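You operate a simulated robot arm through the tools that you are given. There is no shell and no other tool. Be economical: measure what you need, move in short steps, check, and stop when the job is done.

You run a simulated robot arm. Do the job below in one go: nothing can be reset, and whatever is moved stays where it is left.

JOB
Print ribs across the middle of the board's clay with the texture roller.
Fine: seat the texture board on its bed, lock the board cam, roll, stand the roller back and free the cam. Where these are worked on the way, their far stop is far enough and under half their travel is too little: board cam. What is to be rubbed or washed off counts as gone when no trace of it is left.

It is judged by the outcome, as a careful person would: the job done as asked, and still so three seconds after it is handed in. It fails if anything else is knocked over, pushed out of place, dropped, spilled or broken.

ROBOT AND FRAMES
A 6-joint arm with a two-finger parallel gripper, fixed in place. Base frame: the origin is at the foot of the arm, x ahead of it, y to its left, z up; the work surface is at about z = 800. Lengths are in mm, angles in rad, forces in N, time in s.
With the tool pointing down near the work surface it reaches from about 340 to 760 mm from the base axis. Its first joint turns from -1.152 to 1.152 rad. Payload 2.45 kg.
The tool frame sits at the grasp point between the pads (the TCP): z along the fingers, y along the line on which they close. The tips reach 24 mm beyond it. Largest opening 68 mm; finger width 17, thickness 10; the body of the gripper, 40 by 70 mm, starts 41 mm behind the TCP.
Orientation is told as [roll, pitch, yaw] about the base's x, y, z axes, in that order, counted from this pose: with the fingers straight down and closing along the base's y, the tool's x points along the base's -x, its y along +y and its z along -z.

CONTROLS
- The arm moves only by the tool arm_command. Its argument "increments" is a list of rows, each an object (a shift or turn left out is 0, a gripper value left out holds the last) with "slide": the shift along the tool's x, y, z in units of 250 mm (1.0 is 250 mm), a list of three; "rotation": the turn, a rotation vector about the tool's x, y, z in units of 45 degrees (1.0 is 45 degrees), a list of three; "grip": the gripper command, from -1 (shut) to 1 (fully open), values between in proportion. In form: [{"slide": [tx, ty, tz], "rotation": [rx, ry, rz], "grip": grip}, ...]. A call has 1 to 10 rows; each row is the pose to reach, as a shift and turn from the pose commanded when the call began, along the tool's axes at that moment. A call with a number of a shift or a turn outside -1 to 1 is refused whole. Rows are played at 5 a second. More than 50 mm and 0.15 rad between two rows, or a gripper value outside its range, and nothing of the call is played. Where a pose cannot be reached the arm comes as near as it can. A force on the tool above 90 N (or 10 N above the force at the start of the call, whichever is more), or a blocked arm, ends the call early, and 0.2 s more pass. The fingers move at their own pace (about 108 mm/s each) and stop on an object; they squeeze with about 20 N. The grip force told is the motor's: it shows also when the fingers shut on nothing. Time passes only in rows, and 0.2 s behind the last, so rows that repeat a pose let the fingers close. It gives the time, the measured TCP pose, the force on the tool (base axes), the opening and the grip force at its end, in the units of the frame above (readings bear some noise), with the torque about the TCP (base axes, N m) and any sound that the robot's microphone picked up.
- Cameras (640 x 400 px; columns grow to the right, rows downward): "scene" is fixed at [164.4, 412.4, 1467.6]; the picture's right is [-0.78, -0.62, 0.00], its down [-0.33, 0.41, -0.85] and it looks along [0.53, -0.67, -0.52] (base axes); focal length 313 px, centre (320, 200). "wrist" rides on the gripper at [84, 11, -75] in the tool frame; the picture's right is [-0.13, 0.99, 0.00], its down [-0.60, -0.08, -0.79] and it looks along [-0.79, -0.10, 0.61] (tool axes); focal length 251 px, centre (320, 200). There is no depth. A picture from a camera that has moved, and an enlarged one, comes with that camera's place and axes in the base frame and with its lens.
- capture(camera): a new picture of that camera. It takes no simulated time.
- inspect(camera, box): a new picture of the part [left, top, right, bottom] of that camera's present view, enlarged. It takes no simulated time.
- hand_in(): hands the job in; it is judged then, once.

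Work in short steps. Places have to be worked out from the pictures, the camera data and where the tool is seen: move nearer, look again, correct. Check each grasp and each placing, and mend what went wrong. You have 120 turns and 64 pictures in all, those below and enlarged ones among them. Open the gripper and draw the arm clear of the work before you hand the job in, unless the task says otherwise; then end with one line.

The tools are called after "Request:" as a command line: name --argument value ..., lists and objects as JSON in quotes. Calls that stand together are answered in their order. arm_command: Moves the arm, as the interface text tells. Its arguments: {"type":"object","properties":{"increments":{"type":"array"}},"required":["increments"]} The other tools are called the same way: capture (camera) takes a picture; inspect (camera, box) takes an enlarged picture of a part of a camera's view; hand_in () hands the job in.

At the start:

```text
time_s: 0.0
tool_pos: [495.0, -93.6, 1223.6]
orientation: [0.001, -0.001, -0.002]
ft_force: [0.4, -0.5, -0.4]
moment: [0.04, 0.0, 0.01]
finger_gap: 68.0
finger_force: 0.0
```

scene: 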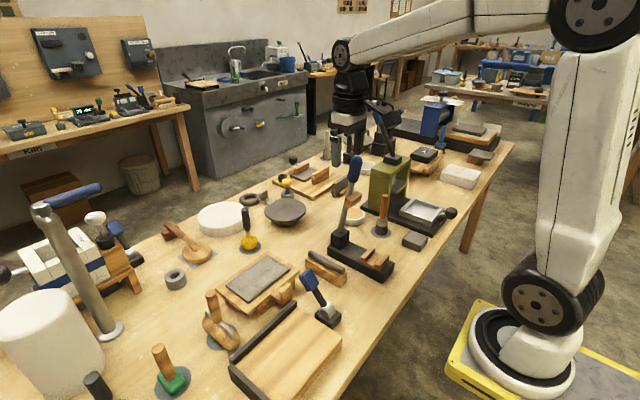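
wrist: 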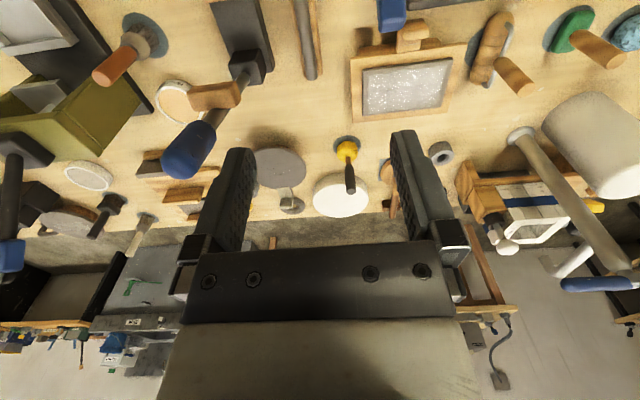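

I start by enlarging the scene around the board, the bed and the roller candidates to identify them.

Request:
inspect --camera "scene" --box '[140, 220, 360, 400]'

Request:
inspect --camera "scene" --box '[260, 100, 520, 290]'

Request:
inspect --camera "wrist" --box '[320, 0, 640, 200]'

```text
2.22 times, centred on (250, 310) of scene
camera zoom: at [164.4, 412.4, 1467.6], right [-0.78, -0.62, 0.0], down [-0.33, 0.41, -0.85], along [0.53, -0.67, -0.52], focal length 696 px, centre (476, -44)
```

zoom: 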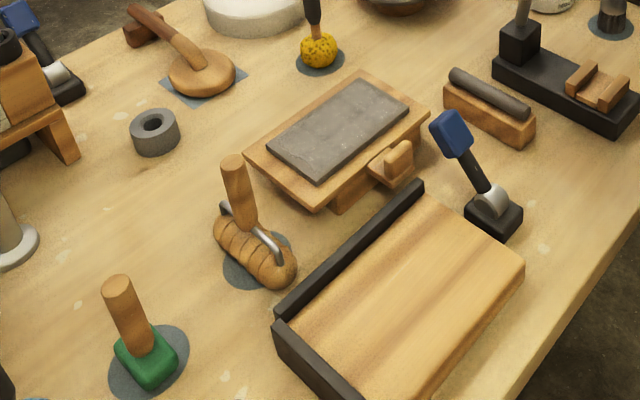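

```text
2.11 times, centred on (390, 195) of scene
camera zoom: at [164.4, 412.4, 1467.6], right [-0.78, -0.62, 0.0], down [-0.33, 0.41, -0.85], along [0.53, -0.67, -0.52], focal length 659 px, centre (173, 210)
```

zoom: 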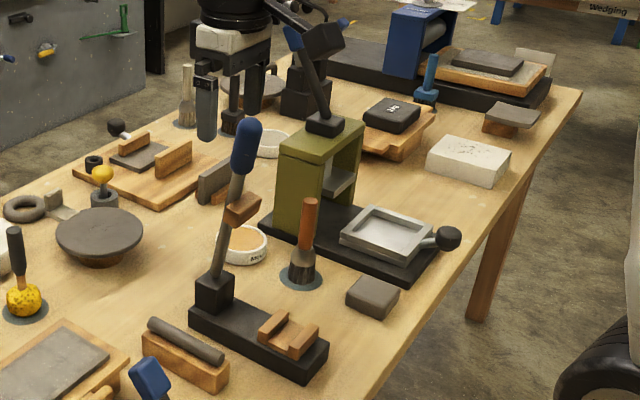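

```text
2.00 times, centred on (480, 100) of wrist
camera zoom: at [409.7, -84.0, 1297.8], right [0.13, 0.99, 0.0], down [0.6, -0.08, 0.79], along [0.79, -0.1, -0.61], focal length 503 px, centre (0, 400)
```

zoom: 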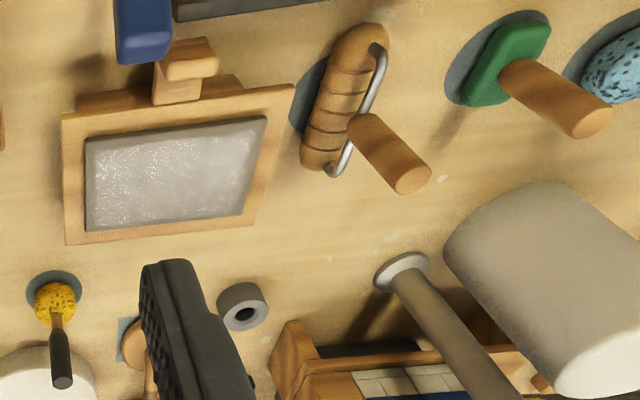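

Board with grey clay is at about (684, 22), the bed with L-shaped black rails about x 400–548, y 27–231, with the blue-handled cam at about (466, -5) and the ribbed roller standing at about (638, 190). I move the wrist camera over the bed, tilted to look down.

Request:
arm_command --increments '[{"slide": [0.05, 0.12, 0.1], "rotation": [0, 0.1, 0]}, {"slide": [0.1, 0.24, 0.2], "rotation": [0, 0.2, 0]}, {"slide": [0.15, 0.36, 0.3], "rotation": [0, 0.3, 0]}, {"slide": [0.2, 0.48, 0.4], "rotation": [0, 0.4, 0]}, {"slide": [0.24, 0.6, 0.5], "rotation": [0, 0.5, 0]}]'

Request:
capture --camera "wrist"

```text
time_s: 1.2
tool_pos: [433.2, 56.0, 1097.8]
orientation: [0.0, 0.395, 0.001]
ft_force: [1.0, -0.2, 1.1]
moment: [-0.02, -0.01, 0.0]
finger_gap: 68.0
finger_force: 0.0
```

```text
58 pictures are left
camera wrist: at [385.3, 65.9, 1198.8], right [0.12, 0.99, -0.05], down [0.86, -0.08, 0.5], along [0.49, -0.1, -0.86], focal length 251 px, centre (320, 200)
```

wrist: 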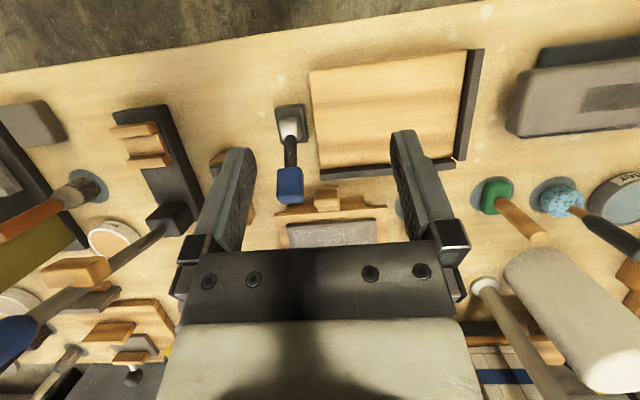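

Request:
inspect --camera "wrist" --box '[250, 30, 510, 250]'

```text
1.82 times, centred on (380, 140) of wrist
camera zoom: at [385.3, 65.9, 1198.8], right [0.12, 0.99, -0.05], down [0.86, -0.08, 0.5], along [0.49, -0.1, -0.86], focal length 457 px, centre (211, 309)
```

zoom: 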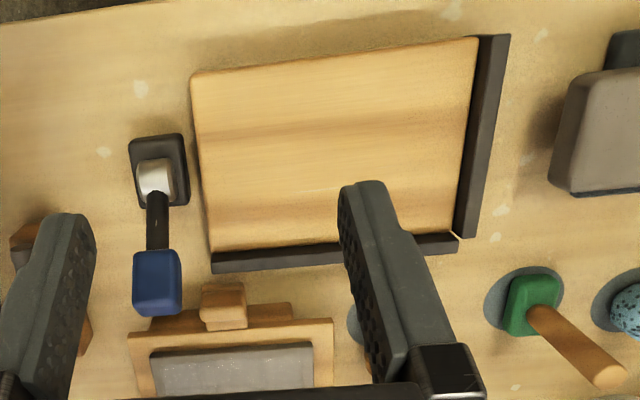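

The bed's flat is about x 401–541, y 31–232 with fences at the far x and +y sides. Next I move over the board to look at it, its tab and the roller.

Request:
arm_command --increments '[{"slide": [-0.138, 0.025, -0.058]}, {"slide": [-0.277, 0.05, -0.116]}, {"slide": [-0.415, 0.075, -0.173]}, {"slide": [-0.554, 0.1, -0.231]}]'

Request:
capture --camera "wrist"

Request:
inspect --camera "wrist" --box '[240, 0, 500, 180]'

```text
time_s: 2.2
tool_pos: [584.5, 79.8, 1099.2]
orientation: [-0.001, 0.392, 0.0]
ft_force: [0.2, -0.3, 1.2]
moment: [0.04, 0.0, 0.01]
finger_gap: 67.9
finger_force: 0.0
```

```text
56 pictures are left
camera wrist: at [535.3, 90.7, 1199.9], right [0.12, 0.99, -0.05], down [0.86, -0.08, 0.5], along [0.49, -0.1, -0.86], focal length 251 px, centre (320, 200)
```

wrist: 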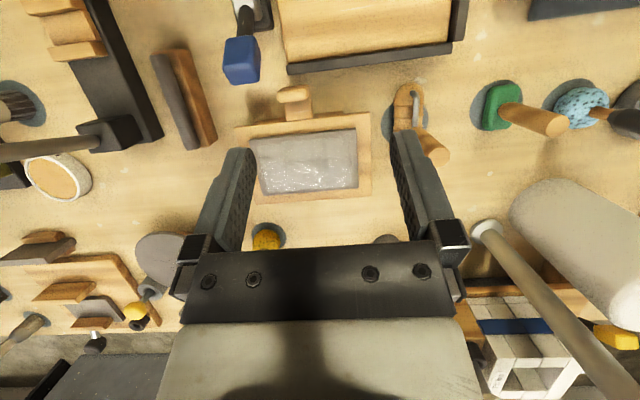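

```text
2.22 times, centred on (370, 90) of wrist
camera zoom: at [535.3, 90.7, 1199.9], right [0.12, 0.99, -0.05], down [0.86, -0.08, 0.5], along [0.49, -0.1, -0.86], focal length 559 px, centre (209, 444)
```

zoom: 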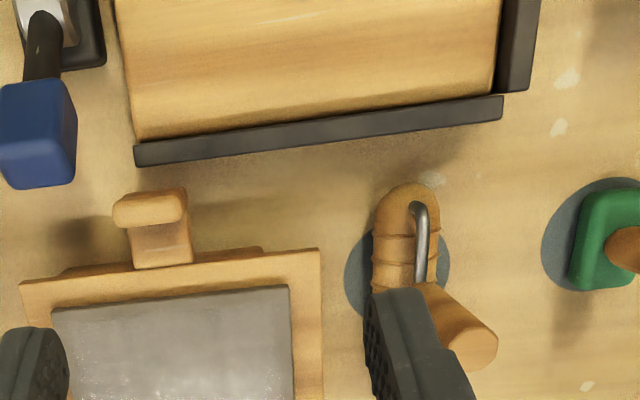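

The board top seems to be near z≈860 (raised on something). I level the tool and go lower in front of it to view the board's underside, tab and cam lever.

Request:
arm_command --increments '[{"slide": [0.08, -0.05, 0.12], "rotation": [0, -0.12, 0]}, {"slide": [0.18, -0.1, 0.24], "rotation": [0, -0.25, 0]}, {"slide": [0.26, -0.15, 0.38], "rotation": [0, -0.37, 0]}, {"slide": [0.32, -0.2, 0.52], "rotation": [0, -0.5, 0]}, {"slide": [0.207, -0.2, 0.6], "rotation": [0, -0.5, 0]}]'

Request:
capture --camera "wrist"

```text
time_s: 3.4
tool_pos: [478.6, 30.7, 979.1]
orientation: [0.0, -0.001, 0.001]
ft_force: [0.5, 0.1, -0.1]
moment: [0.0, 0.04, 0.0]
finger_gap: 68.1
finger_force: 0.0
```

```text
54 pictures are left
camera wrist: at [393.9, 40.4, 1053.7], right [0.13, 0.99, 0.0], down [0.6, -0.08, 0.79], along [0.79, -0.1, -0.61], focal length 251 px, centre (320, 200)
```

wrist: 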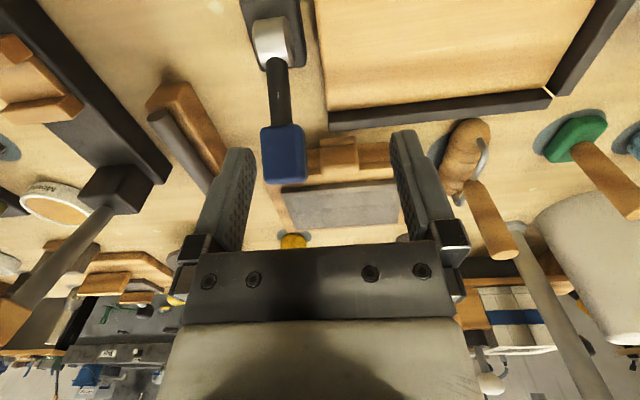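

Request:
inspect --camera "wrist" --box '[230, 80, 430, 240]'

Request:
inspect --camera "scene" --box '[210, 250, 350, 350]'

```text
2.50 times, centred on (330, 160) of wrist
camera zoom: at [393.9, 40.4, 1053.7], right [0.13, 0.99, 0.0], down [0.6, -0.08, 0.79], along [0.79, -0.1, -0.61], focal length 629 px, centre (295, 300)
```

zoom: 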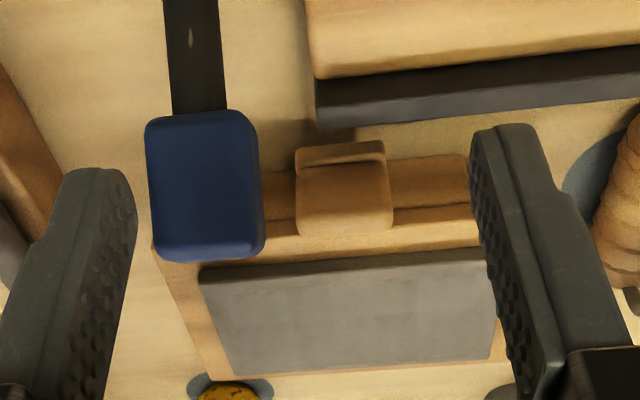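

```text
4.00 times, centred on (280, 300) of scene
camera zoom: at [164.4, 412.4, 1467.6], right [-0.78, -0.62, 0.0], down [-0.33, 0.41, -0.85], along [0.53, -0.67, -0.52], focal length 1252 px, centre (480, -200)
```

zoom: 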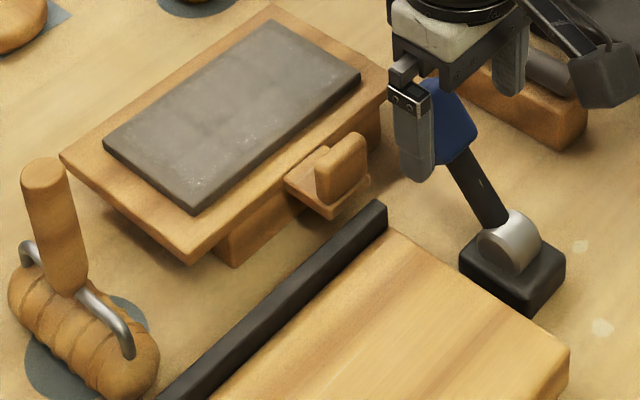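

The board is a plate (top ≈ z 866, x 600–720, y −51…132) resting on a block, with an upright grip tile at about (573, 36), top ≈ 889. The cam lever end is near (550, −11, 905). I move closer above the tile to measure it better.

Request:
arm_command --increments '[{"slide": [-0.19, 0.03, 0.02]}, {"slide": [-0.38, 0.06, 0.04], "grip": 0.5}]'

Request:
capture --camera "wrist"

Request:
inspect --camera "scene" --box '[260, 250, 360, 330]'

```text
time_s: 4.0
tool_pos: [574.6, 46.3, 969.5]
orientation: [0.0, 0.001, 0.001]
ft_force: [-0.3, -0.5, 0.2]
moment: [0.02, 0.05, 0.01]
finger_gap: 51.1
finger_force: 0.0
```

```text
51 pictures are left
camera wrist: at [489.9, 56.0, 1043.8], right [0.13, 0.99, 0.0], down [0.6, -0.08, 0.79], along [0.79, -0.1, -0.61], focal length 251 px, centre (320, 200)
```

wrist: 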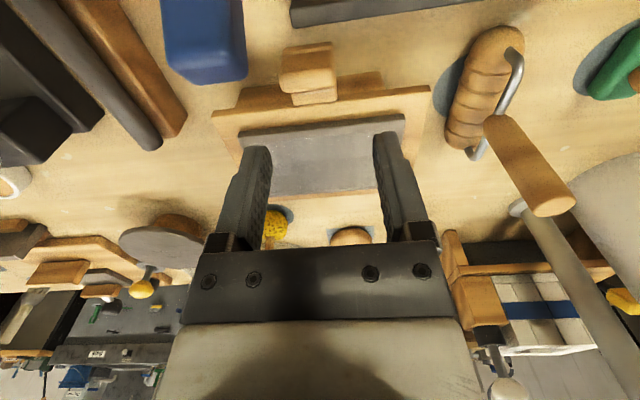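

```text
5.00 times, centred on (310, 290) of scene
camera zoom: at [164.4, 412.4, 1467.6], right [-0.78, -0.62, 0.0], down [-0.33, 0.41, -0.85], along [0.53, -0.67, -0.52], focal length 1566 px, centre (370, -250)
```

zoom: 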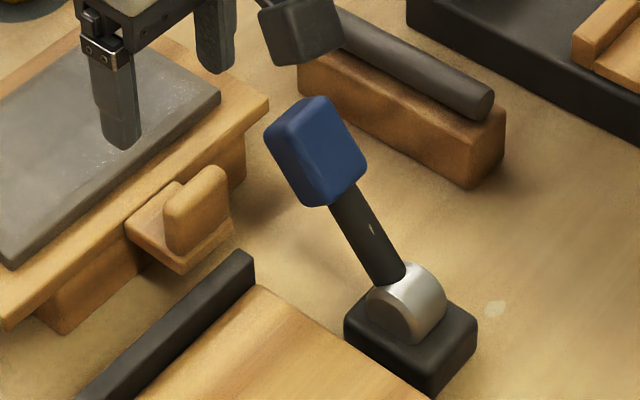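

The tile is about x 561–573, y 21–55, top 889; the lever handle is too near for a yaw‑0 grasp, so I'll turn the tool −90° in yaw and grip across the tile's thickness.

Request:
arm_command --increments '[{"rotation": [0, 0, 0.167]}, {"rotation": [0, 0, 0.333]}, {"rotation": [0, 0, 0.5]}, {"rotation": [0, 0, 0.667]}, {"rotation": [0, 0, 0.833]}, {"rotation": [0, 0, 1.0]}]'

Request:
arm_command --increments '[{"rotation": [0, 0, 0.167]}, {"rotation": [0, 0, 0.333]}, {"rotation": [0, 0, 0.5]}, {"rotation": [0, 0, 0.667]}, {"rotation": [0, 0, 0.833]}, {"rotation": [0, 0, 1.0], "grip": 0.05}]'

Request:
capture --camera "wrist"

```text
time_s: 5.4
tool_pos: [573.8, 46.6, 969.6]
orientation: [0.002, 0.0, -0.788]
ft_force: [0.7, 0.0, -0.1]
moment: [0.0, 0.01, 0.01]
finger_gap: 51.0
finger_force: 0.0
```

```text
time_s: 6.8
tool_pos: [574.2, 46.4, 969.5]
orientation: [0.0, -0.001, -1.575]
ft_force: [0.5, -0.3, -0.2]
moment: [-0.03, -0.01, -0.02]
finger_gap: 35.8
finger_force: 0.0
```

```text
49 pictures are left
camera wrist: at [584.7, 128.9, 1044.2], right [0.99, -0.13, 0.0], down [-0.08, -0.6, 0.79], along [-0.1, -0.79, -0.61], focal length 251 px, centre (320, 200)
```

wrist: 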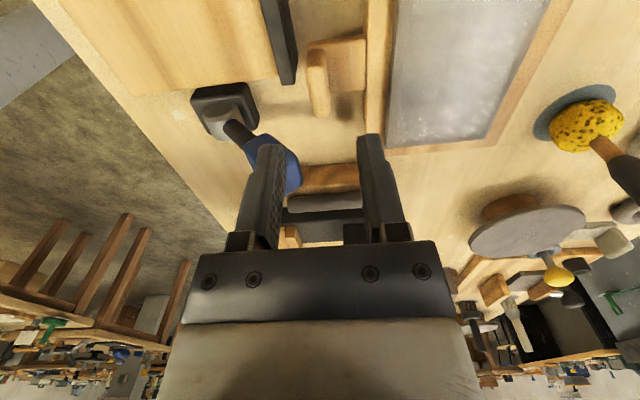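

Request:
inspect --camera "wrist" --box '[260, 20, 400, 160]'

```text
2.86 times, centred on (330, 90) of wrist
camera zoom: at [584.7, 128.9, 1044.2], right [0.99, -0.13, 0.0], down [-0.08, -0.6, 0.79], along [-0.1, -0.79, -0.61], focal length 718 px, centre (291, 514)
```

zoom: 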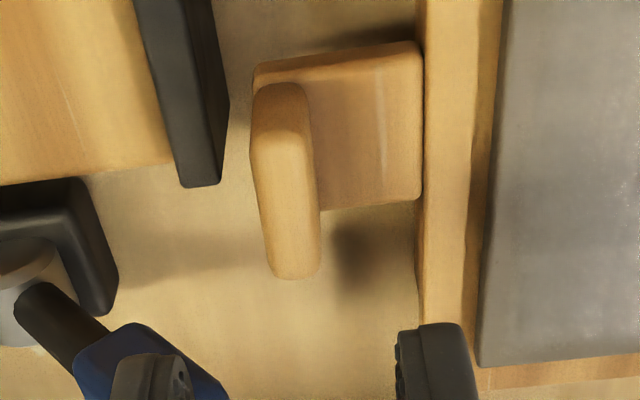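

The tile's centre is (573, 39), top ≈ 889, lug top ≈ 858. I descend to z≈885 and close.

Request:
arm_command --increments '[{"slide": [-0.03, -0.005, 0.15], "grip": 0.05}, {"slide": [-0.03, -0.005, 0.28], "grip": 0.05}, {"slide": [-0.03, -0.005, 0.338], "grip": 0.05}, {"slide": [-0.03, -0.005, 0.338], "grip": 0.05}, {"slide": [-0.03, -0.005, 0.338], "grip": -1}, {"slide": [-0.03, -0.005, 0.338], "grip": -1}]'

Request:
capture --camera "wrist"

```text
time_s: 8.2
tool_pos: [572.9, 39.3, 883.4]
orientation: [-0.002, 0.0, -1.571]
ft_force: [-1.0, 0.2, -0.9]
moment: [0.01, 0.13, -0.01]
finger_gap: 13.9
finger_force: 19.8
```

```text
47 pictures are left
camera wrist: at [583.2, 121.8, 958.8], right [0.99, -0.13, 0.0], down [-0.08, -0.6, 0.79], along [-0.1, -0.79, -0.61], focal length 251 px, centre (320, 200)
```

wrist: 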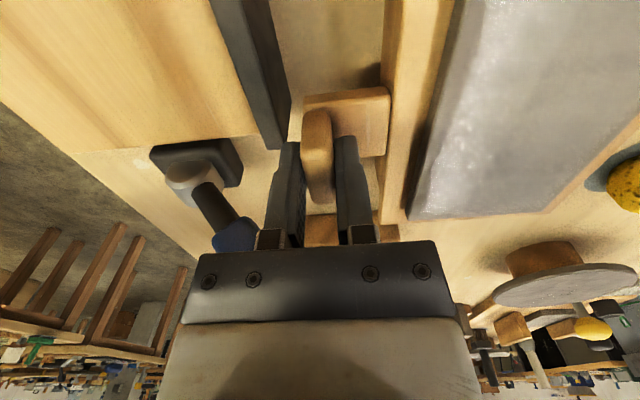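

The grip holds (gap 13.9, 19.8 N). I lift a little (15 mm) to test weight and droop.

Request:
arm_command --increments '[{"slide": [0, 0, -0.02], "grip": -1}, {"slide": [0, 0, -0.04], "grip": -1}, {"slide": [0, 0, -0.06], "grip": -1}, {"slide": [0, 0, -0.06], "grip": -1}]'

Request:
inspect --camera "scene" --box '[200, 240, 340, 340]'

```text
time_s: 9.2
tool_pos: [572.4, 38.3, 899.6]
orientation: [0.001, 0.0, -1.571]
ft_force: [-0.3, 0.5, -4.1]
moment: [0.0, 0.37, -0.03]
finger_gap: 14.1
finger_force: 19.9
```

```text
4.00 times, centred on (270, 290) of scene
camera zoom: at [164.5, 412.4, 1467.6], right [-0.78, -0.62, 0.0], down [-0.33, 0.41, -0.85], along [0.53, -0.67, -0.52], focal length 1252 px, centre (520, -160)
```

zoom: 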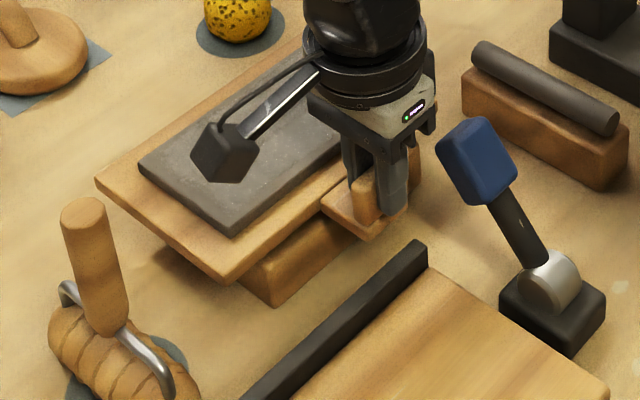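

The board lifts level (4 N) and the block stays behind. I lift to about z 970, then carry it −x first (clear of the roller), then +y.

Request:
arm_command --increments '[{"slide": [0, 0, -0.07], "grip": -1}, {"slide": [0, 0, -0.14], "grip": -1}, {"slide": [0, 0, -0.21], "grip": -1}, {"slide": [0, 0, -0.28], "grip": -1}, {"slide": [0, -0.1, -0.28], "grip": -1}, {"slide": [0, -0.2, -0.28], "grip": -1}, {"slide": [0, -0.3, -0.28], "grip": -1}, {"slide": [0, -0.4, -0.28], "grip": -1}, {"slide": [0, -0.5, -0.28], "grip": -1}]'

Request:
arm_command --increments '[{"slide": [0.05, -0.07, 0], "grip": -1}, {"slide": [0.13, -0.14, 0], "grip": -1}, {"slide": [0.21, -0.2, 0], "grip": -1}, {"slide": [0.29, -0.224, 0], "grip": -1}, {"slide": [0.36, -0.224, 0], "grip": -1}, {"slide": [0.38, -0.224, 0], "grip": -1}, {"slide": [0.38, -0.224, 0], "grip": -1}]'

Request:
capture --camera "wrist"

Request:
capture --camera "scene"

```text
time_s: 11.2
tool_pos: [446.2, 38.6, 970.9]
orientation: [0.002, 0.001, -1.572]
ft_force: [0.8, -0.8, -0.7]
moment: [-0.14, 0.06, 0.01]
finger_gap: 13.7
finger_force: 20.4
```

```text
time_s: 12.8
tool_pos: [391.3, 134.1, 970.1]
orientation: [0.002, -0.001, -1.57]
ft_force: [0.7, 0.1, -4.6]
moment: [0.01, 0.39, 0.0]
finger_gap: 13.9
finger_force: 19.9
```

```text
45 pictures are left
camera wrist: at [402.1, 216.6, 1044.6], right [0.99, -0.13, 0.0], down [-0.08, -0.6, 0.79], along [-0.1, -0.79, -0.61], focal length 251 px, centre (320, 200)
```

wrist: 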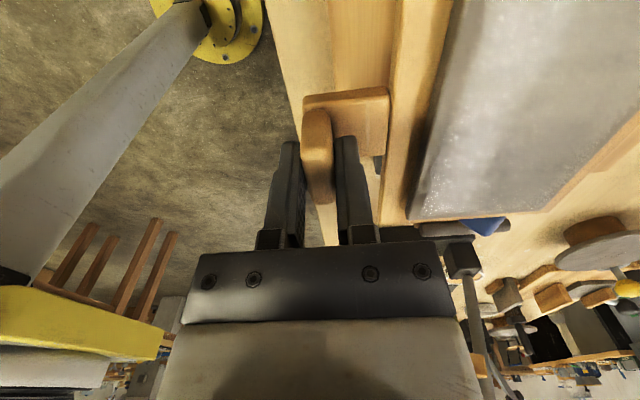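

```text
44 pictures are left
```

scene: 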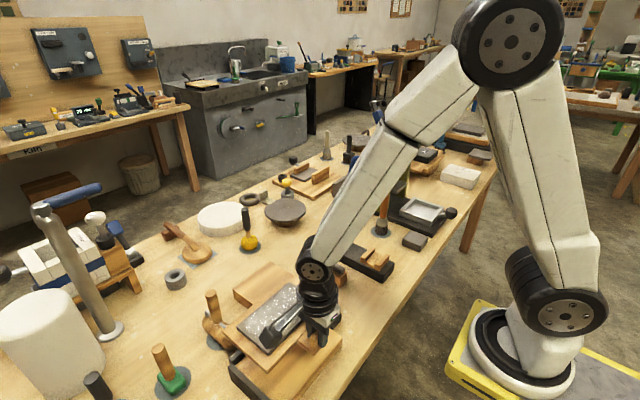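

Request:
inspect --camera "scene" --box '[210, 270, 350, 400]'

```text
3.08 times, centred on (280, 335) of scene
camera zoom: at [164.5, 412.4, 1467.6], right [-0.78, -0.62, 0.0], down [-0.33, 0.41, -0.85], along [0.53, -0.67, -0.52], focal length 963 px, centre (443, -215)
```

zoom: 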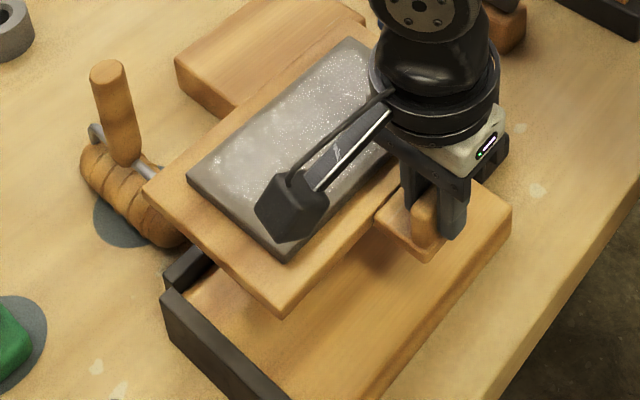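

Board edges are about TCP+143 (far x) and TCP+95 (+y). I'll set down about 10 mm inside the fences, then slide it into the corner by feel; first lower to just above the fence height.

Request:
arm_command --increments '[{"slide": [-0.03, -0.03, 0.1], "grip": -1}, {"slide": [-0.06, -0.045, 0.2], "grip": -1}, {"slide": [-0.06, -0.045, 0.3], "grip": -1}, {"slide": [-0.06, -0.045, 0.34], "grip": -1}, {"slide": [-0.06, -0.045, 0.34], "grip": -1}]'

Request:
inspect --camera "scene" --box '[210, 270, 350, 400]'

```text
time_s: 14.0
tool_pos: [380.0, 120.6, 885.5]
orientation: [0.001, -0.001, -1.571]
ft_force: [-2.6, -1.1, 1.4]
moment: [0.03, -0.45, -0.03]
finger_gap: 14.7
finger_force: 20.4
```

```text
3.08 times, centred on (280, 335) of scene
camera zoom: at [164.3, 412.4, 1467.6], right [-0.78, -0.62, 0.0], down [-0.33, 0.41, -0.85], along [0.53, -0.67, -0.52], focal length 963 px, centre (443, -215)
```

zoom: 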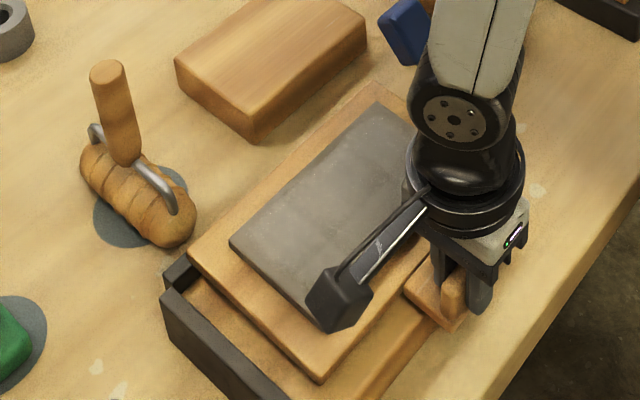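

The force/torque reading changed sign, so the board may be touching something; I hold still and re-read.

Request:
arm_command --increments '[{"slide": [0, 0, 0], "grip": -1}, {"slide": [0, 0, 0], "grip": -1}]'

Request:
capture --camera "wrist"

```text
time_s: 14.6
tool_pos: [380.8, 119.8, 885.2]
orientation: [-0.002, 0.002, -1.569]
ft_force: [-2.2, 0.0, 1.8]
moment: [0.05, -0.47, -0.03]
finger_gap: 14.7
finger_force: 19.4
```

```text
41 pictures are left
camera wrist: at [391.3, 202.0, 959.8], right [0.99, -0.13, 0.0], down [-0.08, -0.6, 0.79], along [-0.1, -0.79, -0.61], focal length 251 px, centre (320, 200)
```

wrist: 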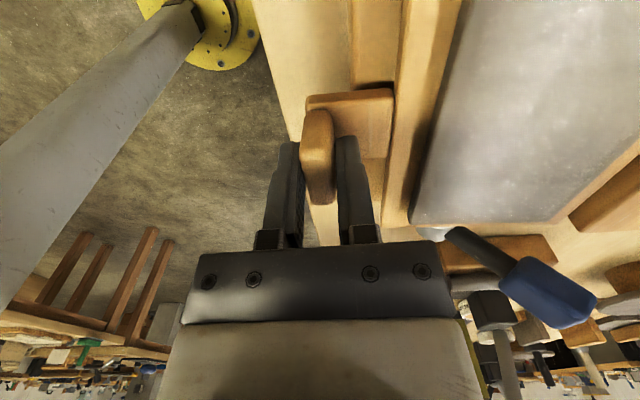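

It is in contact: the far edge is catching on the far fence top. I lift 15 mm, move −x by 16 mm, and lower again.

Request:
arm_command --increments '[{"slide": [0, 0, -0.06], "grip": -1}, {"slide": [0, -0.064, -0.06], "grip": -1}, {"slide": [0, -0.064, -0.06], "grip": -1}, {"slide": [0, -0.064, -0.06], "grip": -1}]'

Request:
inspect --camera "scene" --box '[210, 270, 350, 400]'

```text
time_s: 15.6
tool_pos: [364.2, 118.6, 899.8]
orientation: [-0.001, 0.002, -1.57]
ft_force: [-0.6, -0.5, -4.8]
moment: [0.02, 0.39, 0.0]
finger_gap: 13.9
finger_force: 19.7
```

```text
3.08 times, centred on (280, 335) of scene
camera zoom: at [164.5, 412.4, 1467.6], right [-0.78, -0.62, 0.0], down [-0.33, 0.41, -0.85], along [0.53, -0.67, -0.52], focal length 963 px, centre (443, -215)
```

zoom: 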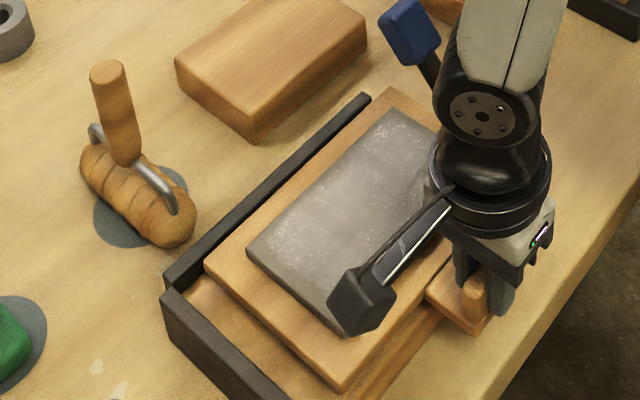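

Now the board is clear inside both fences. I lower toward the bed, expecting contact near z≈853.

Request:
arm_command --increments '[{"slide": [0, 0, 0.05], "grip": -1}, {"slide": [0, 0, 0.1], "grip": -1}, {"slide": [0, 0, 0.14], "grip": -1}, {"slide": [0, 0, 0.15], "grip": -1}, {"slide": [0, 0, 0.15], "grip": -1}]'

```text
time_s: 16.5
tool_pos: [362.8, 119.9, 870.0]
orientation: [0.002, 0.002, -1.569]
ft_force: [-11.5, -3.6, 51.7]
moment: [-0.17, -1.26, -0.07]
finger_gap: 15.5
finger_force: 20.1
stopped in row 4: the force on the tool passed its limit (the readings are from after the stop); the commanded pose is now the measured one
```

Contact already at z≈870 with high force; I back up 3 mm and look.

Request:
arm_command --increments '[{"slide": [0, 0, -0.012], "grip": -1}, {"slide": [0, 0, -0.012], "grip": -1}]'

Request:
inspect --camera "scene" --box '[210, 270, 350, 400]'

Request:
capture --camera "wrist"

```text
time_s: 17.1
tool_pos: [363.7, 119.4, 871.0]
orientation: [0.003, 0.001, -1.573]
ft_force: [4.4, -3.9, 8.1]
moment: [0.33, -0.21, -0.26]
finger_gap: 14.0
finger_force: 20.1
```

```text
3.08 times, centred on (280, 335) of scene
camera zoom: at [164.4, 412.3, 1467.6], right [-0.78, -0.62, 0.0], down [-0.33, 0.41, -0.85], along [0.53, -0.67, -0.52], focal length 963 px, centre (443, -215)
```

zoom: 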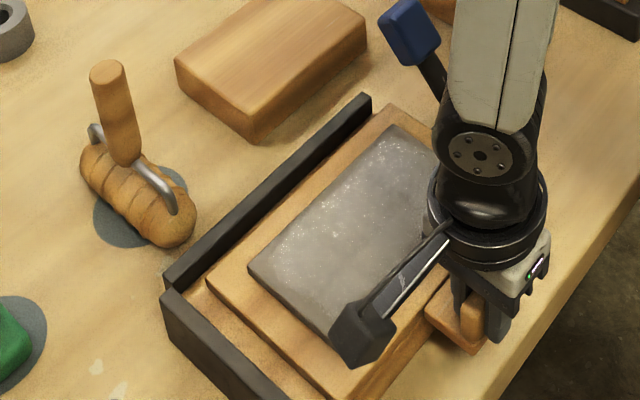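

```text
38 pictures are left
camera wrist: at [375.2, 202.2, 945.5], right [0.99, -0.13, 0.0], down [-0.08, -0.6, 0.79], along [-0.1, -0.79, -0.61], focal length 251 px, centre (320, 200)
```

wrist: 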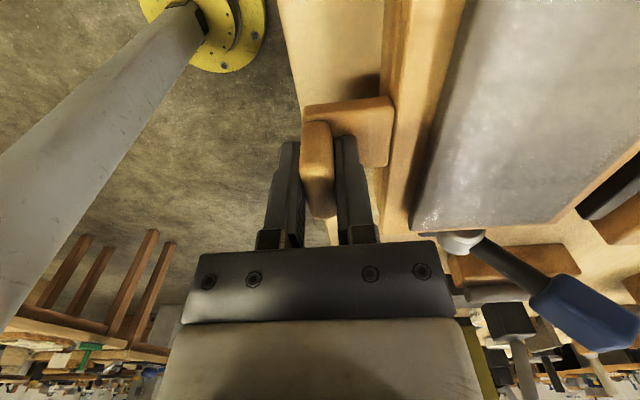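

Bed top is evidently near z 838 (fence top ≈ 852), so the board is now down on the bed. I ease off 1 mm and slide it +x in small steps toward the far fence.

Request:
arm_command --increments '[{"slide": [0, 0, -0.006], "grip": -1}, {"slide": [0, 0.016, -0.006], "grip": -1}, {"slide": [0, 0.032, -0.006], "grip": -1}, {"slide": [0, 0.048, -0.006], "grip": -1}, {"slide": [0, 0.06, -0.006], "grip": -1}]'

Request:
inspect --camera "scene" --box '[210, 270, 350, 400]'

```text
time_s: 18.3
tool_pos: [376.8, 119.5, 872.4]
orientation: [-0.007, -0.002, -1.57]
ft_force: [-16.4, 5.7, -0.1]
moment: [0.56, 0.11, -0.04]
finger_gap: 13.8
finger_force: 20.0
```

```text
3.08 times, centred on (280, 335) of scene
camera zoom: at [164.0, 412.6, 1467.6], right [-0.78, -0.62, 0.0], down [-0.33, 0.41, -0.85], along [0.53, -0.67, -0.52], focal length 963 px, centre (443, -215)
```

zoom: 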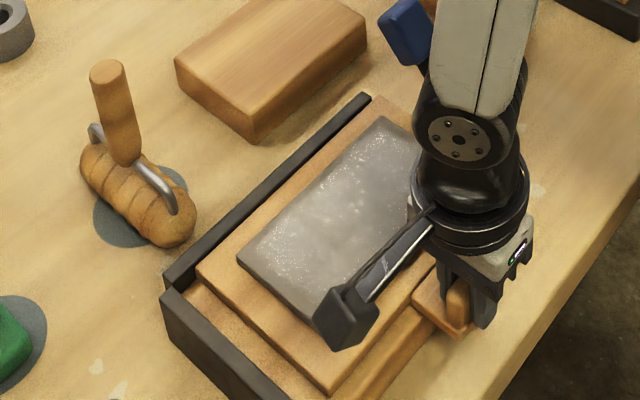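

Request:
inspect --camera "scene" --box '[235, 285, 305, 345]'

Request:
inspect --camera "wrist" --box '[380, 120, 640, 340]'

```text
6.67 times, centred on (270, 315) of scene
camera zoom: at [164.0, 412.6, 1467.6], right [-0.78, -0.62, 0.0], down [-0.33, 0.41, -0.85], along [0.53, -0.67, -0.52], focal length 2087 px, centre (653, -567)
```

zoom: 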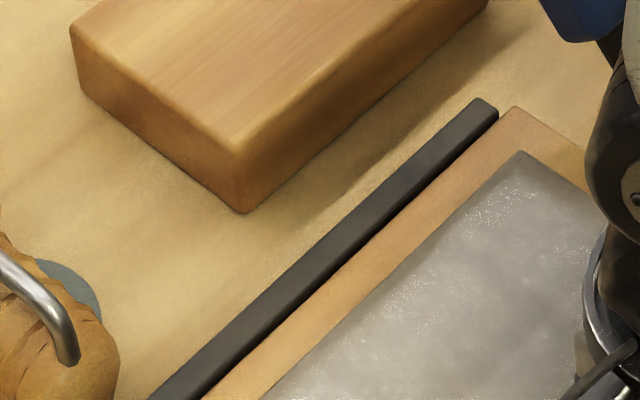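

```text
1.82 times, centred on (510, 230) of wrist
camera zoom: at [387.4, 201.8, 946.4], right [0.99, -0.13, 0.0], down [-0.07, -0.6, 0.79], along [-0.1, -0.79, -0.61], focal length 457 px, centre (-26, 146)
```

zoom: 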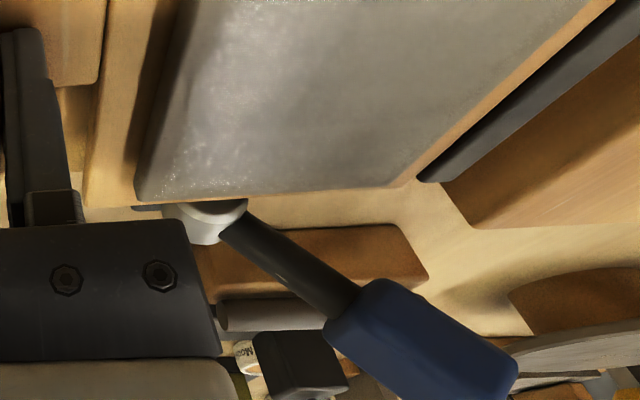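

The board is flush against the far fence. I relax the x push a little and slide +y toward the other fence.

Request:
arm_command --increments '[{"slide": [0.004, -0.004, 0], "grip": -1}, {"slide": [0.012, -0.004, 0], "grip": -1}, {"slide": [0.02, -0.004, 0], "grip": -1}, {"slide": [0.028, -0.004, 0], "grip": -1}]'

Request:
inspect --camera "scene" --box '[225, 315, 315, 400]'

```text
time_s: 19.3
tool_pos: [376.0, 125.7, 871.9]
orientation: [-0.001, -0.001, -1.569]
ft_force: [-13.6, -6.8, -2.5]
moment: [0.04, 0.5, 0.0]
finger_gap: 14.0
finger_force: 20.1
```

```text
4.71 times, centred on (270, 358) of scene
camera zoom: at [164.1, 412.3, 1467.7], right [-0.78, -0.62, 0.0], down [-0.33, 0.41, -0.85], along [0.53, -0.67, -0.52], focal length 1473 px, centre (555, -541)
```

zoom: 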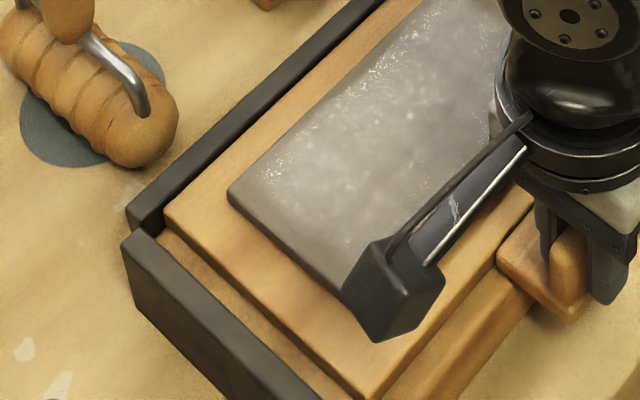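

Still about 10 mm gap to the +y fence; I ease x a bit more and continue +y.

Request:
arm_command --increments '[{"slide": [0.0, -0.006, 0], "grip": -1}, {"slide": [0.012, -0.006, 0], "grip": -1}, {"slide": [0.024, -0.006, 0], "grip": -1}, {"slide": [0.034, -0.006, 0], "grip": -1}, {"slide": [0.034, -0.006, 0], "grip": -1}]'

Request:
inspect --camera "scene" --box '[225, 315, 315, 400]'

```text
time_s: 20.5
tool_pos: [376.2, 135.7, 873.2]
orientation: [0.002, 0.0, -1.572]
ft_force: [-5.4, -2.4, -3.7]
moment: [0.02, 0.47, -0.03]
finger_gap: 13.8
finger_force: 19.6
```

```text
4.71 times, centred on (270, 358) of scene
camera zoom: at [164.3, 412.4, 1467.6], right [-0.78, -0.62, 0.0], down [-0.33, 0.41, -0.85], along [0.53, -0.67, -0.52], focal length 1473 px, centre (555, -541)
```

zoom: 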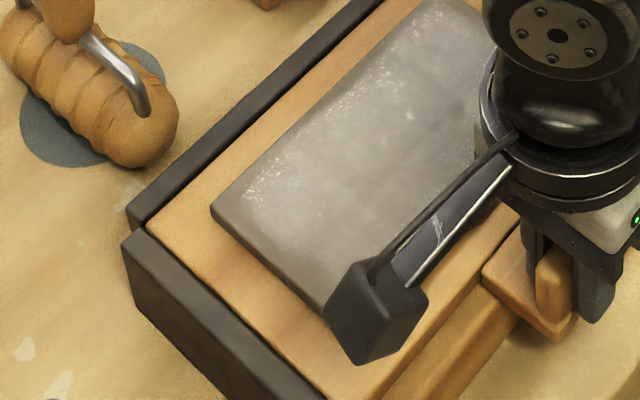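

Nearly there; I nudge up to 5 mm further in +y and read the force.

Request:
arm_command --increments '[{"slide": [0.01, 0, 0], "grip": -1}, {"slide": [0.02, 0, 0], "grip": -1}, {"slide": [0.02, 0, 0], "grip": -1}]'

Request:
inspect --camera "scene" --box '[225, 315, 315, 400]'

```text
time_s: 21.3
tool_pos: [375.5, 138.7, 872.5]
orientation: [-0.001, -0.001, -1.571]
ft_force: [-5.4, -17.0, -0.4]
moment: [-0.13, 0.17, -0.33]
finger_gap: 13.9
finger_force: 20.5
```

```text
4.71 times, centred on (270, 358) of scene
camera zoom: at [164.3, 412.0, 1467.7], right [-0.78, -0.62, 0.0], down [-0.33, 0.41, -0.85], along [0.53, -0.67, -0.52], focal length 1473 px, centre (555, -541)
```

zoom: 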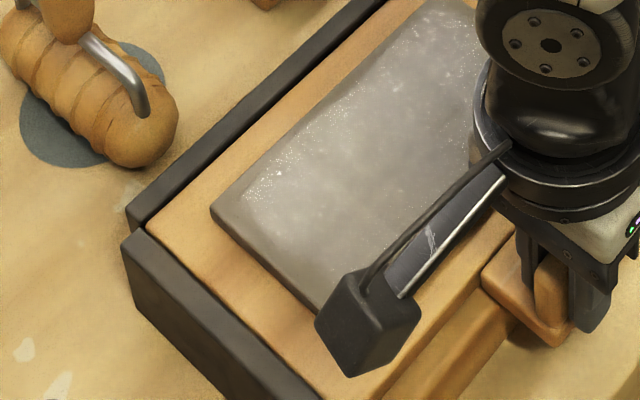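

Contact with the +y fence (−17 N): the board is in the corner. I relax the pushes, open the fingers a little and withdraw upward.

Request:
arm_command --increments '[{"slide": [-0.012, -0.004, 0.002], "grip": -1}, {"slide": [-0.012, -0.004, 0.002], "grip": -0.3}, {"slide": [-0.012, -0.004, 0.002], "grip": 0.0}, {"slide": [-0.012, -0.004, -0.1], "grip": 0.0}, {"slide": [-0.012, -0.004, -0.28], "grip": 0.0}, {"slide": [-0.012, -0.004, -0.46], "grip": 0.0}]'

Request:
capture --camera "wrist"

Request:
inspect --camera "scene" --box '[210, 270, 350, 400]'

```text
time_s: 22.7
tool_pos: [374.8, 135.6, 988.9]
orientation: [-0.001, 0.0, -1.573]
ft_force: [-0.5, 0.9, 0.0]
moment: [-0.02, 0.02, 0.0]
finger_gap: 34.3
finger_force: 0.2
```

```text
31 pictures are left
camera wrist: at [386.2, 218.7, 1062.8], right [0.99, -0.13, 0.0], down [-0.08, -0.6, 0.79], along [-0.1, -0.79, -0.61], focal length 251 px, centre (320, 200)
```

wrist: 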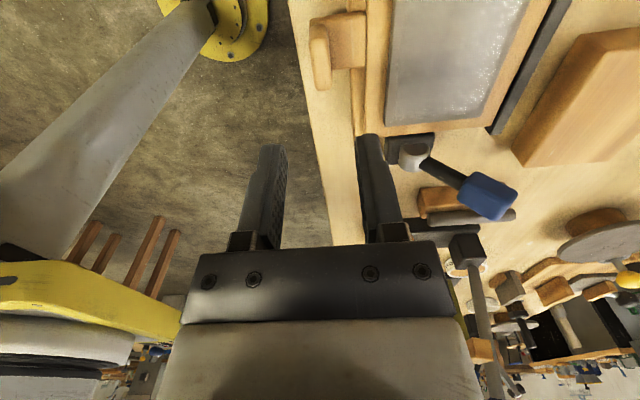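

```text
3.08 times, centred on (280, 335) of scene
camera zoom: at [164.4, 412.4, 1467.6], right [-0.78, -0.62, 0.0], down [-0.33, 0.41, -0.85], along [0.53, -0.67, -0.52], focal length 963 px, centre (443, -215)
```

zoom: 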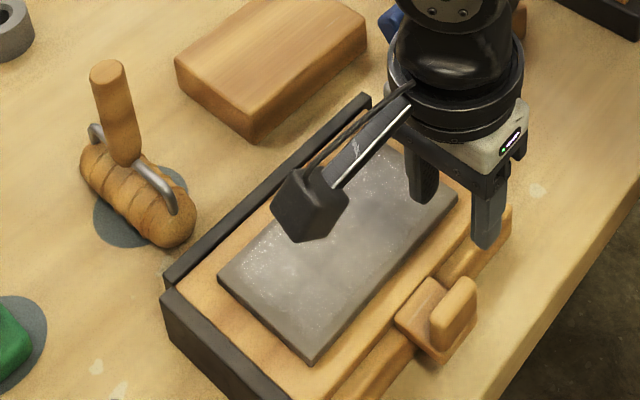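

Board is seated in the corner; clay spans about x 423–505, y 65–214, top ≈ 864. Next the cam: its lever pivots near (469, 2, 835) and leans +x to an end near (548, −10, 905). I go beyond it on the +x side with fingers shut, to push it over toward −x.

Request:
arm_command --increments '[{"slide": [-0.09, 0.14, -0.02], "grip": -1}, {"slide": [-0.19, 0.28, -0.02], "grip": -1}, {"slide": [-0.29, 0.43, -0.02], "grip": -1}, {"slide": [-0.38, 0.58, -0.02], "grip": -1}, {"slide": [-0.48, 0.72, -0.02], "grip": -1}, {"slide": [-0.574, 0.86, -0.02], "grip": -1}, {"slide": [-0.574, 0.86, -0.02], "grip": -1}]'

Request:
capture --camera "wrist"

```text
time_s: 24.3
tool_pos: [590.0, -5.7, 991.8]
orientation: [-0.001, 0.0, -1.571]
ft_force: [-0.3, 0.9, 0.0]
moment: [-0.01, -0.01, 0.01]
finger_gap: 0.0
finger_force: 19.9
```

```text
29 pictures are left
camera wrist: at [601.1, 76.1, 1066.2], right [0.99, -0.13, 0.0], down [-0.08, -0.6, 0.79], along [-0.1, -0.79, -0.61], focal length 251 px, centre (320, 200)
```

wrist: 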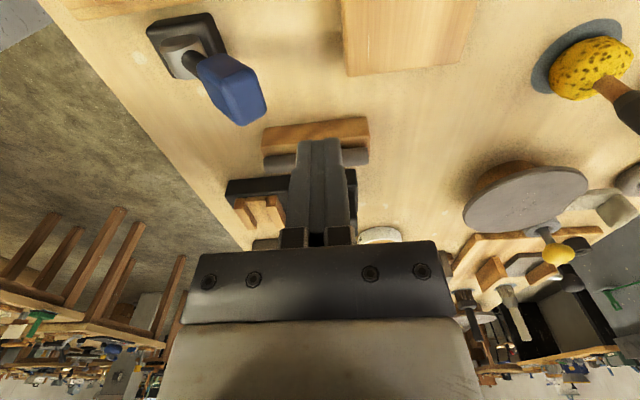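

I descend to tip height ≈ 885 beyond the lever end at y≈−14 and push −x in steps.

Request:
arm_command --increments '[{"slide": [-0.033, 0.02, 0.17], "grip": -1}, {"slide": [-0.033, 0.02, 0.33], "grip": -1}, {"slide": [-0.033, -0.06, 0.33], "grip": -1}, {"slide": [-0.033, -0.12, 0.33], "grip": -1}, {"slide": [-0.033, -0.18, 0.33], "grip": -1}, {"slide": [-0.033, -0.24, 0.33], "grip": -1}, {"slide": [-0.033, -0.3, 0.33], "grip": -1}]'

Request:
inspect --camera "scene" --box '[220, 240, 400, 380]'

```text
time_s: 25.9
tool_pos: [515.3, -15.6, 911.0]
orientation: [0.0, -0.002, -1.572]
ft_force: [0.7, 0.4, 0.2]
moment: [0.01, 0.01, 0.0]
finger_gap: 0.1
finger_force: 19.5
```

```text
2.86 times, centred on (310, 310) of scene
camera zoom: at [164.4, 412.4, 1467.6], right [-0.78, -0.62, 0.0], down [-0.33, 0.41, -0.85], along [0.53, -0.67, -0.52], focal length 894 px, centre (349, -114)
```

zoom: 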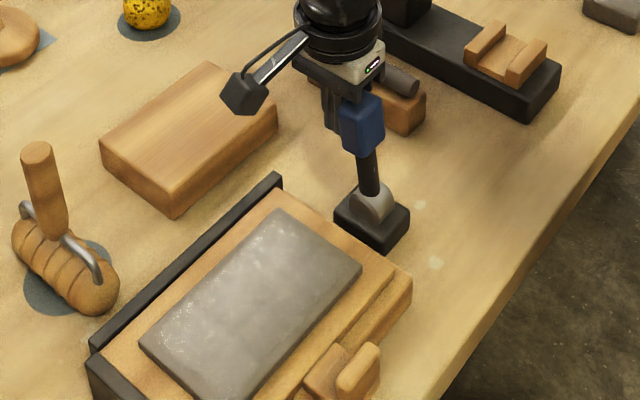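

The lever swings freely toward −x with little force. I continue pushing.

Request:
arm_command --increments '[{"slide": [0, -0.06, 0], "grip": -1}, {"slide": [0, -0.12, 0], "grip": -1}, {"slide": [0, -0.18, 0], "grip": -1}, {"slide": [0, -0.24, 0], "grip": -1}, {"slide": [0, -0.3, 0], "grip": -1}, {"slide": [0, -0.36, 0], "grip": -1}]'

Request:
inspect --camera "scene" --box '[220, 240, 400, 380]'

```text
time_s: 27.3
tool_pos: [440.8, -15.1, 912.4]
orientation: [0.045, -0.003, -1.573]
ft_force: [61.4, 2.1, -45.0]
moment: [-0.31, -1.34, -0.48]
finger_gap: 0.0
finger_force: 19.9
```

```text
2.86 times, centred on (310, 310) of scene
camera zoom: at [166.8, 412.5, 1467.3], right [-0.78, -0.62, 0.0], down [-0.33, 0.41, -0.85], along [0.53, -0.67, -0.52], focal length 894 px, centre (349, -114)
```

zoom: 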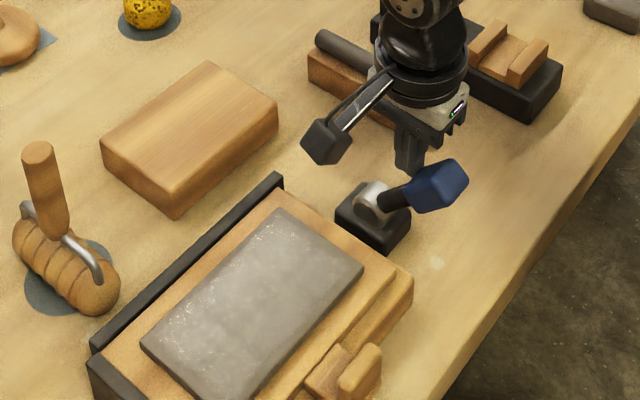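

The lever hit its far stop leaning −x: cam thrown. I back off +x and lift, then check it stays and the board is still seated.

Request:
arm_command --increments '[{"slide": [0, 0.06, 0], "grip": -1}, {"slide": [0, 0.14, 0], "grip": -1}, {"slide": [0, 0.16, -0.16], "grip": -1}, {"slide": [0, 0.16, -0.34], "grip": -1}]'

Request:
inspect --camera "scene" --box '[180, 240, 360, 400]'

```text
time_s: 28.3
tool_pos: [463.6, -14.1, 994.7]
orientation: [-0.001, -0.001, -1.571]
ft_force: [-0.5, -0.3, -0.3]
moment: [-0.01, 0.01, 0.02]
finger_gap: 0.0
finger_force: 19.7
```

```text
2.50 times, centred on (270, 320) of scene
camera zoom: at [164.4, 412.4, 1467.6], right [-0.78, -0.62, 0.0], down [-0.33, 0.41, -0.85], along [0.53, -0.67, -0.52], focal length 783 px, centre (445, -100)
```

zoom: 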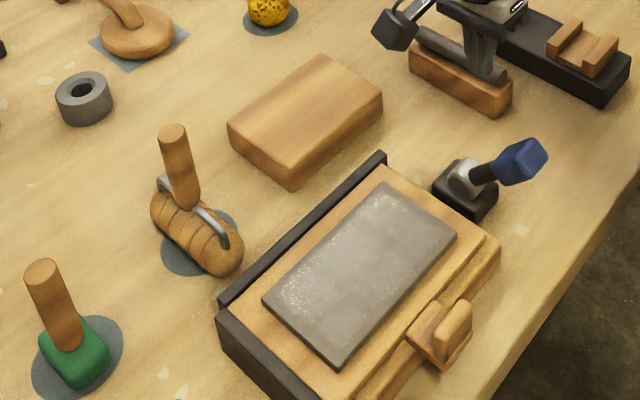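

The cam stays thrown and the board is seated. Now I travel to above the roller (handle at about (637, 190), top ≈ 946), turning back to yaw 0.

Request:
arm_command --increments '[{"slide": [0.1, 0.09, -0.14], "rotation": [0, 0, -0.143], "grip": 0}, {"slide": [0.22, 0.19, -0.14], "rotation": [0, 0, -0.286], "grip": 0.5}, {"slide": [0.34, 0.29, -0.14], "rotation": [0, 0, -0.429], "grip": 0.7}, {"slide": [0.46, 0.39, -0.14], "rotation": [0, 0, -0.572], "grip": 0.7}, {"slide": [0.58, 0.49, -0.14], "rotation": [0, 0, -0.715], "grip": 0.7}, {"slide": [0.7, 0.59, -0.14], "rotation": [0, 0, -0.858], "grip": 0.7}, {"slide": [0.816, 0.696, -0.14], "rotation": [0, 0, -1.0], "grip": 0.7}]'

Request:
arm_command --increments '[{"rotation": [0, 0, -0.167]}, {"rotation": [0, 0, -0.333]}, {"rotation": [0, 0, -0.5]}, {"rotation": [0, 0, -0.667]}, {"rotation": [0, 0, -0.833]}, {"rotation": [0, 0, -1.0]}, {"rotation": [0, 0, -1.0]}]'

Request:
capture --camera "wrist"

```text
time_s: 29.9
tool_pos: [637.2, 190.0, 1029.7]
orientation: [-0.002, 0.001, -0.783]
ft_force: [-0.1, 0.5, -0.6]
moment: [0.01, -0.01, -0.02]
finger_gap: 57.8
finger_force: 0.0
```

```text
time_s: 31.5
tool_pos: [639.5, 189.1, 1030.8]
orientation: [0.001, 0.0, 0.001]
ft_force: [0.0, 0.2, 0.1]
moment: [0.0, 0.0, -0.01]
finger_gap: 57.8
finger_force: 0.1
```

```text
25 pictures are left
camera wrist: at [554.9, 198.9, 1104.5], right [0.13, 0.99, 0.0], down [0.6, -0.08, 0.79], along [0.79, -0.1, -0.61], focal length 251 px, centre (320, 200)
```

wrist: 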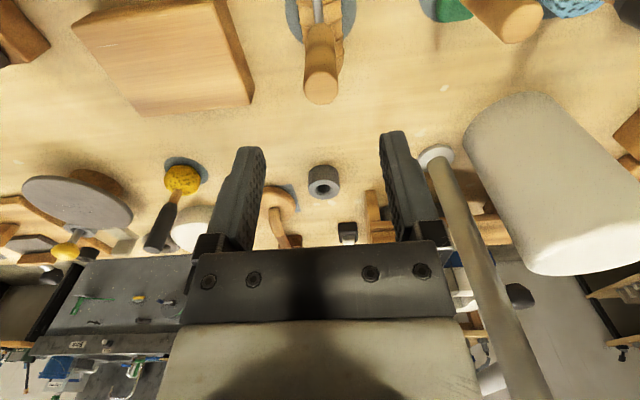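

Handle top is at about (640, 188). I descend to z≈912 around it.

Request:
arm_command --increments '[{"slide": [0, -0.002, 0.16]}, {"slide": [0, -0.002, 0.32]}, {"slide": [0, -0.002, 0.42]}, {"slide": [0, -0.002, 0.475]}, {"slide": [0, -0.002, 0.475]}]'

Request:
inspect --camera "scene" --box '[180, 260, 290, 360]'

```text
time_s: 32.7
tool_pos: [641.0, 188.8, 911.1]
orientation: [0.001, -0.001, 0.0]
ft_force: [0.0, -0.5, -0.8]
moment: [-0.03, -0.01, 0.0]
finger_gap: 57.6
finger_force: 0.0
```

```text
4.00 times, centred on (235, 310) of scene
camera zoom: at [164.4, 412.4, 1467.6], right [-0.78, -0.62, 0.0], down [-0.33, 0.41, -0.85], along [0.53, -0.67, -0.52], focal length 1252 px, centre (660, -240)
```

zoom: 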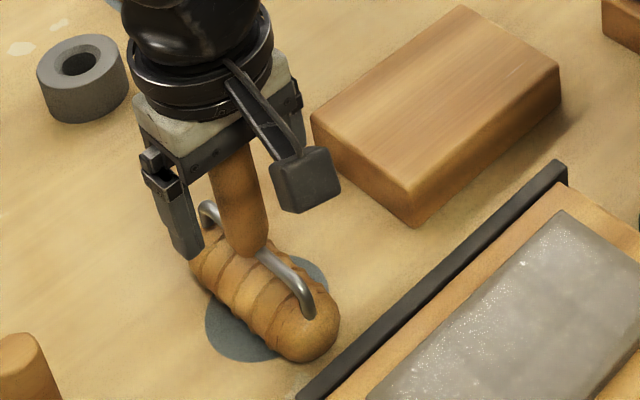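

Handle stands between the fingers and is in line with them. I close on it.

Request:
arm_command --increments '[{"grip": -1}, {"grip": -1}, {"grip": -1}]'

Request:
capture --camera "wrist"

```text
time_s: 33.5
tool_pos: [639.2, 188.0, 911.8]
orientation: [0.001, -0.001, -0.002]
ft_force: [-0.4, 0.8, 0.5]
moment: [0.01, -0.06, 0.0]
finger_gap: 23.7
finger_force: 20.1
```

```text
23 pictures are left
camera wrist: at [554.9, 198.7, 985.5], right [0.13, 0.99, 0.0], down [0.6, -0.08, 0.79], along [0.79, -0.1, -0.61], focal length 251 px, centre (320, 200)
```

wrist: 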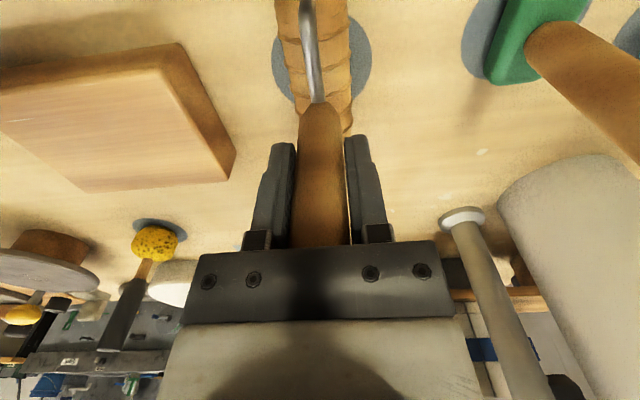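

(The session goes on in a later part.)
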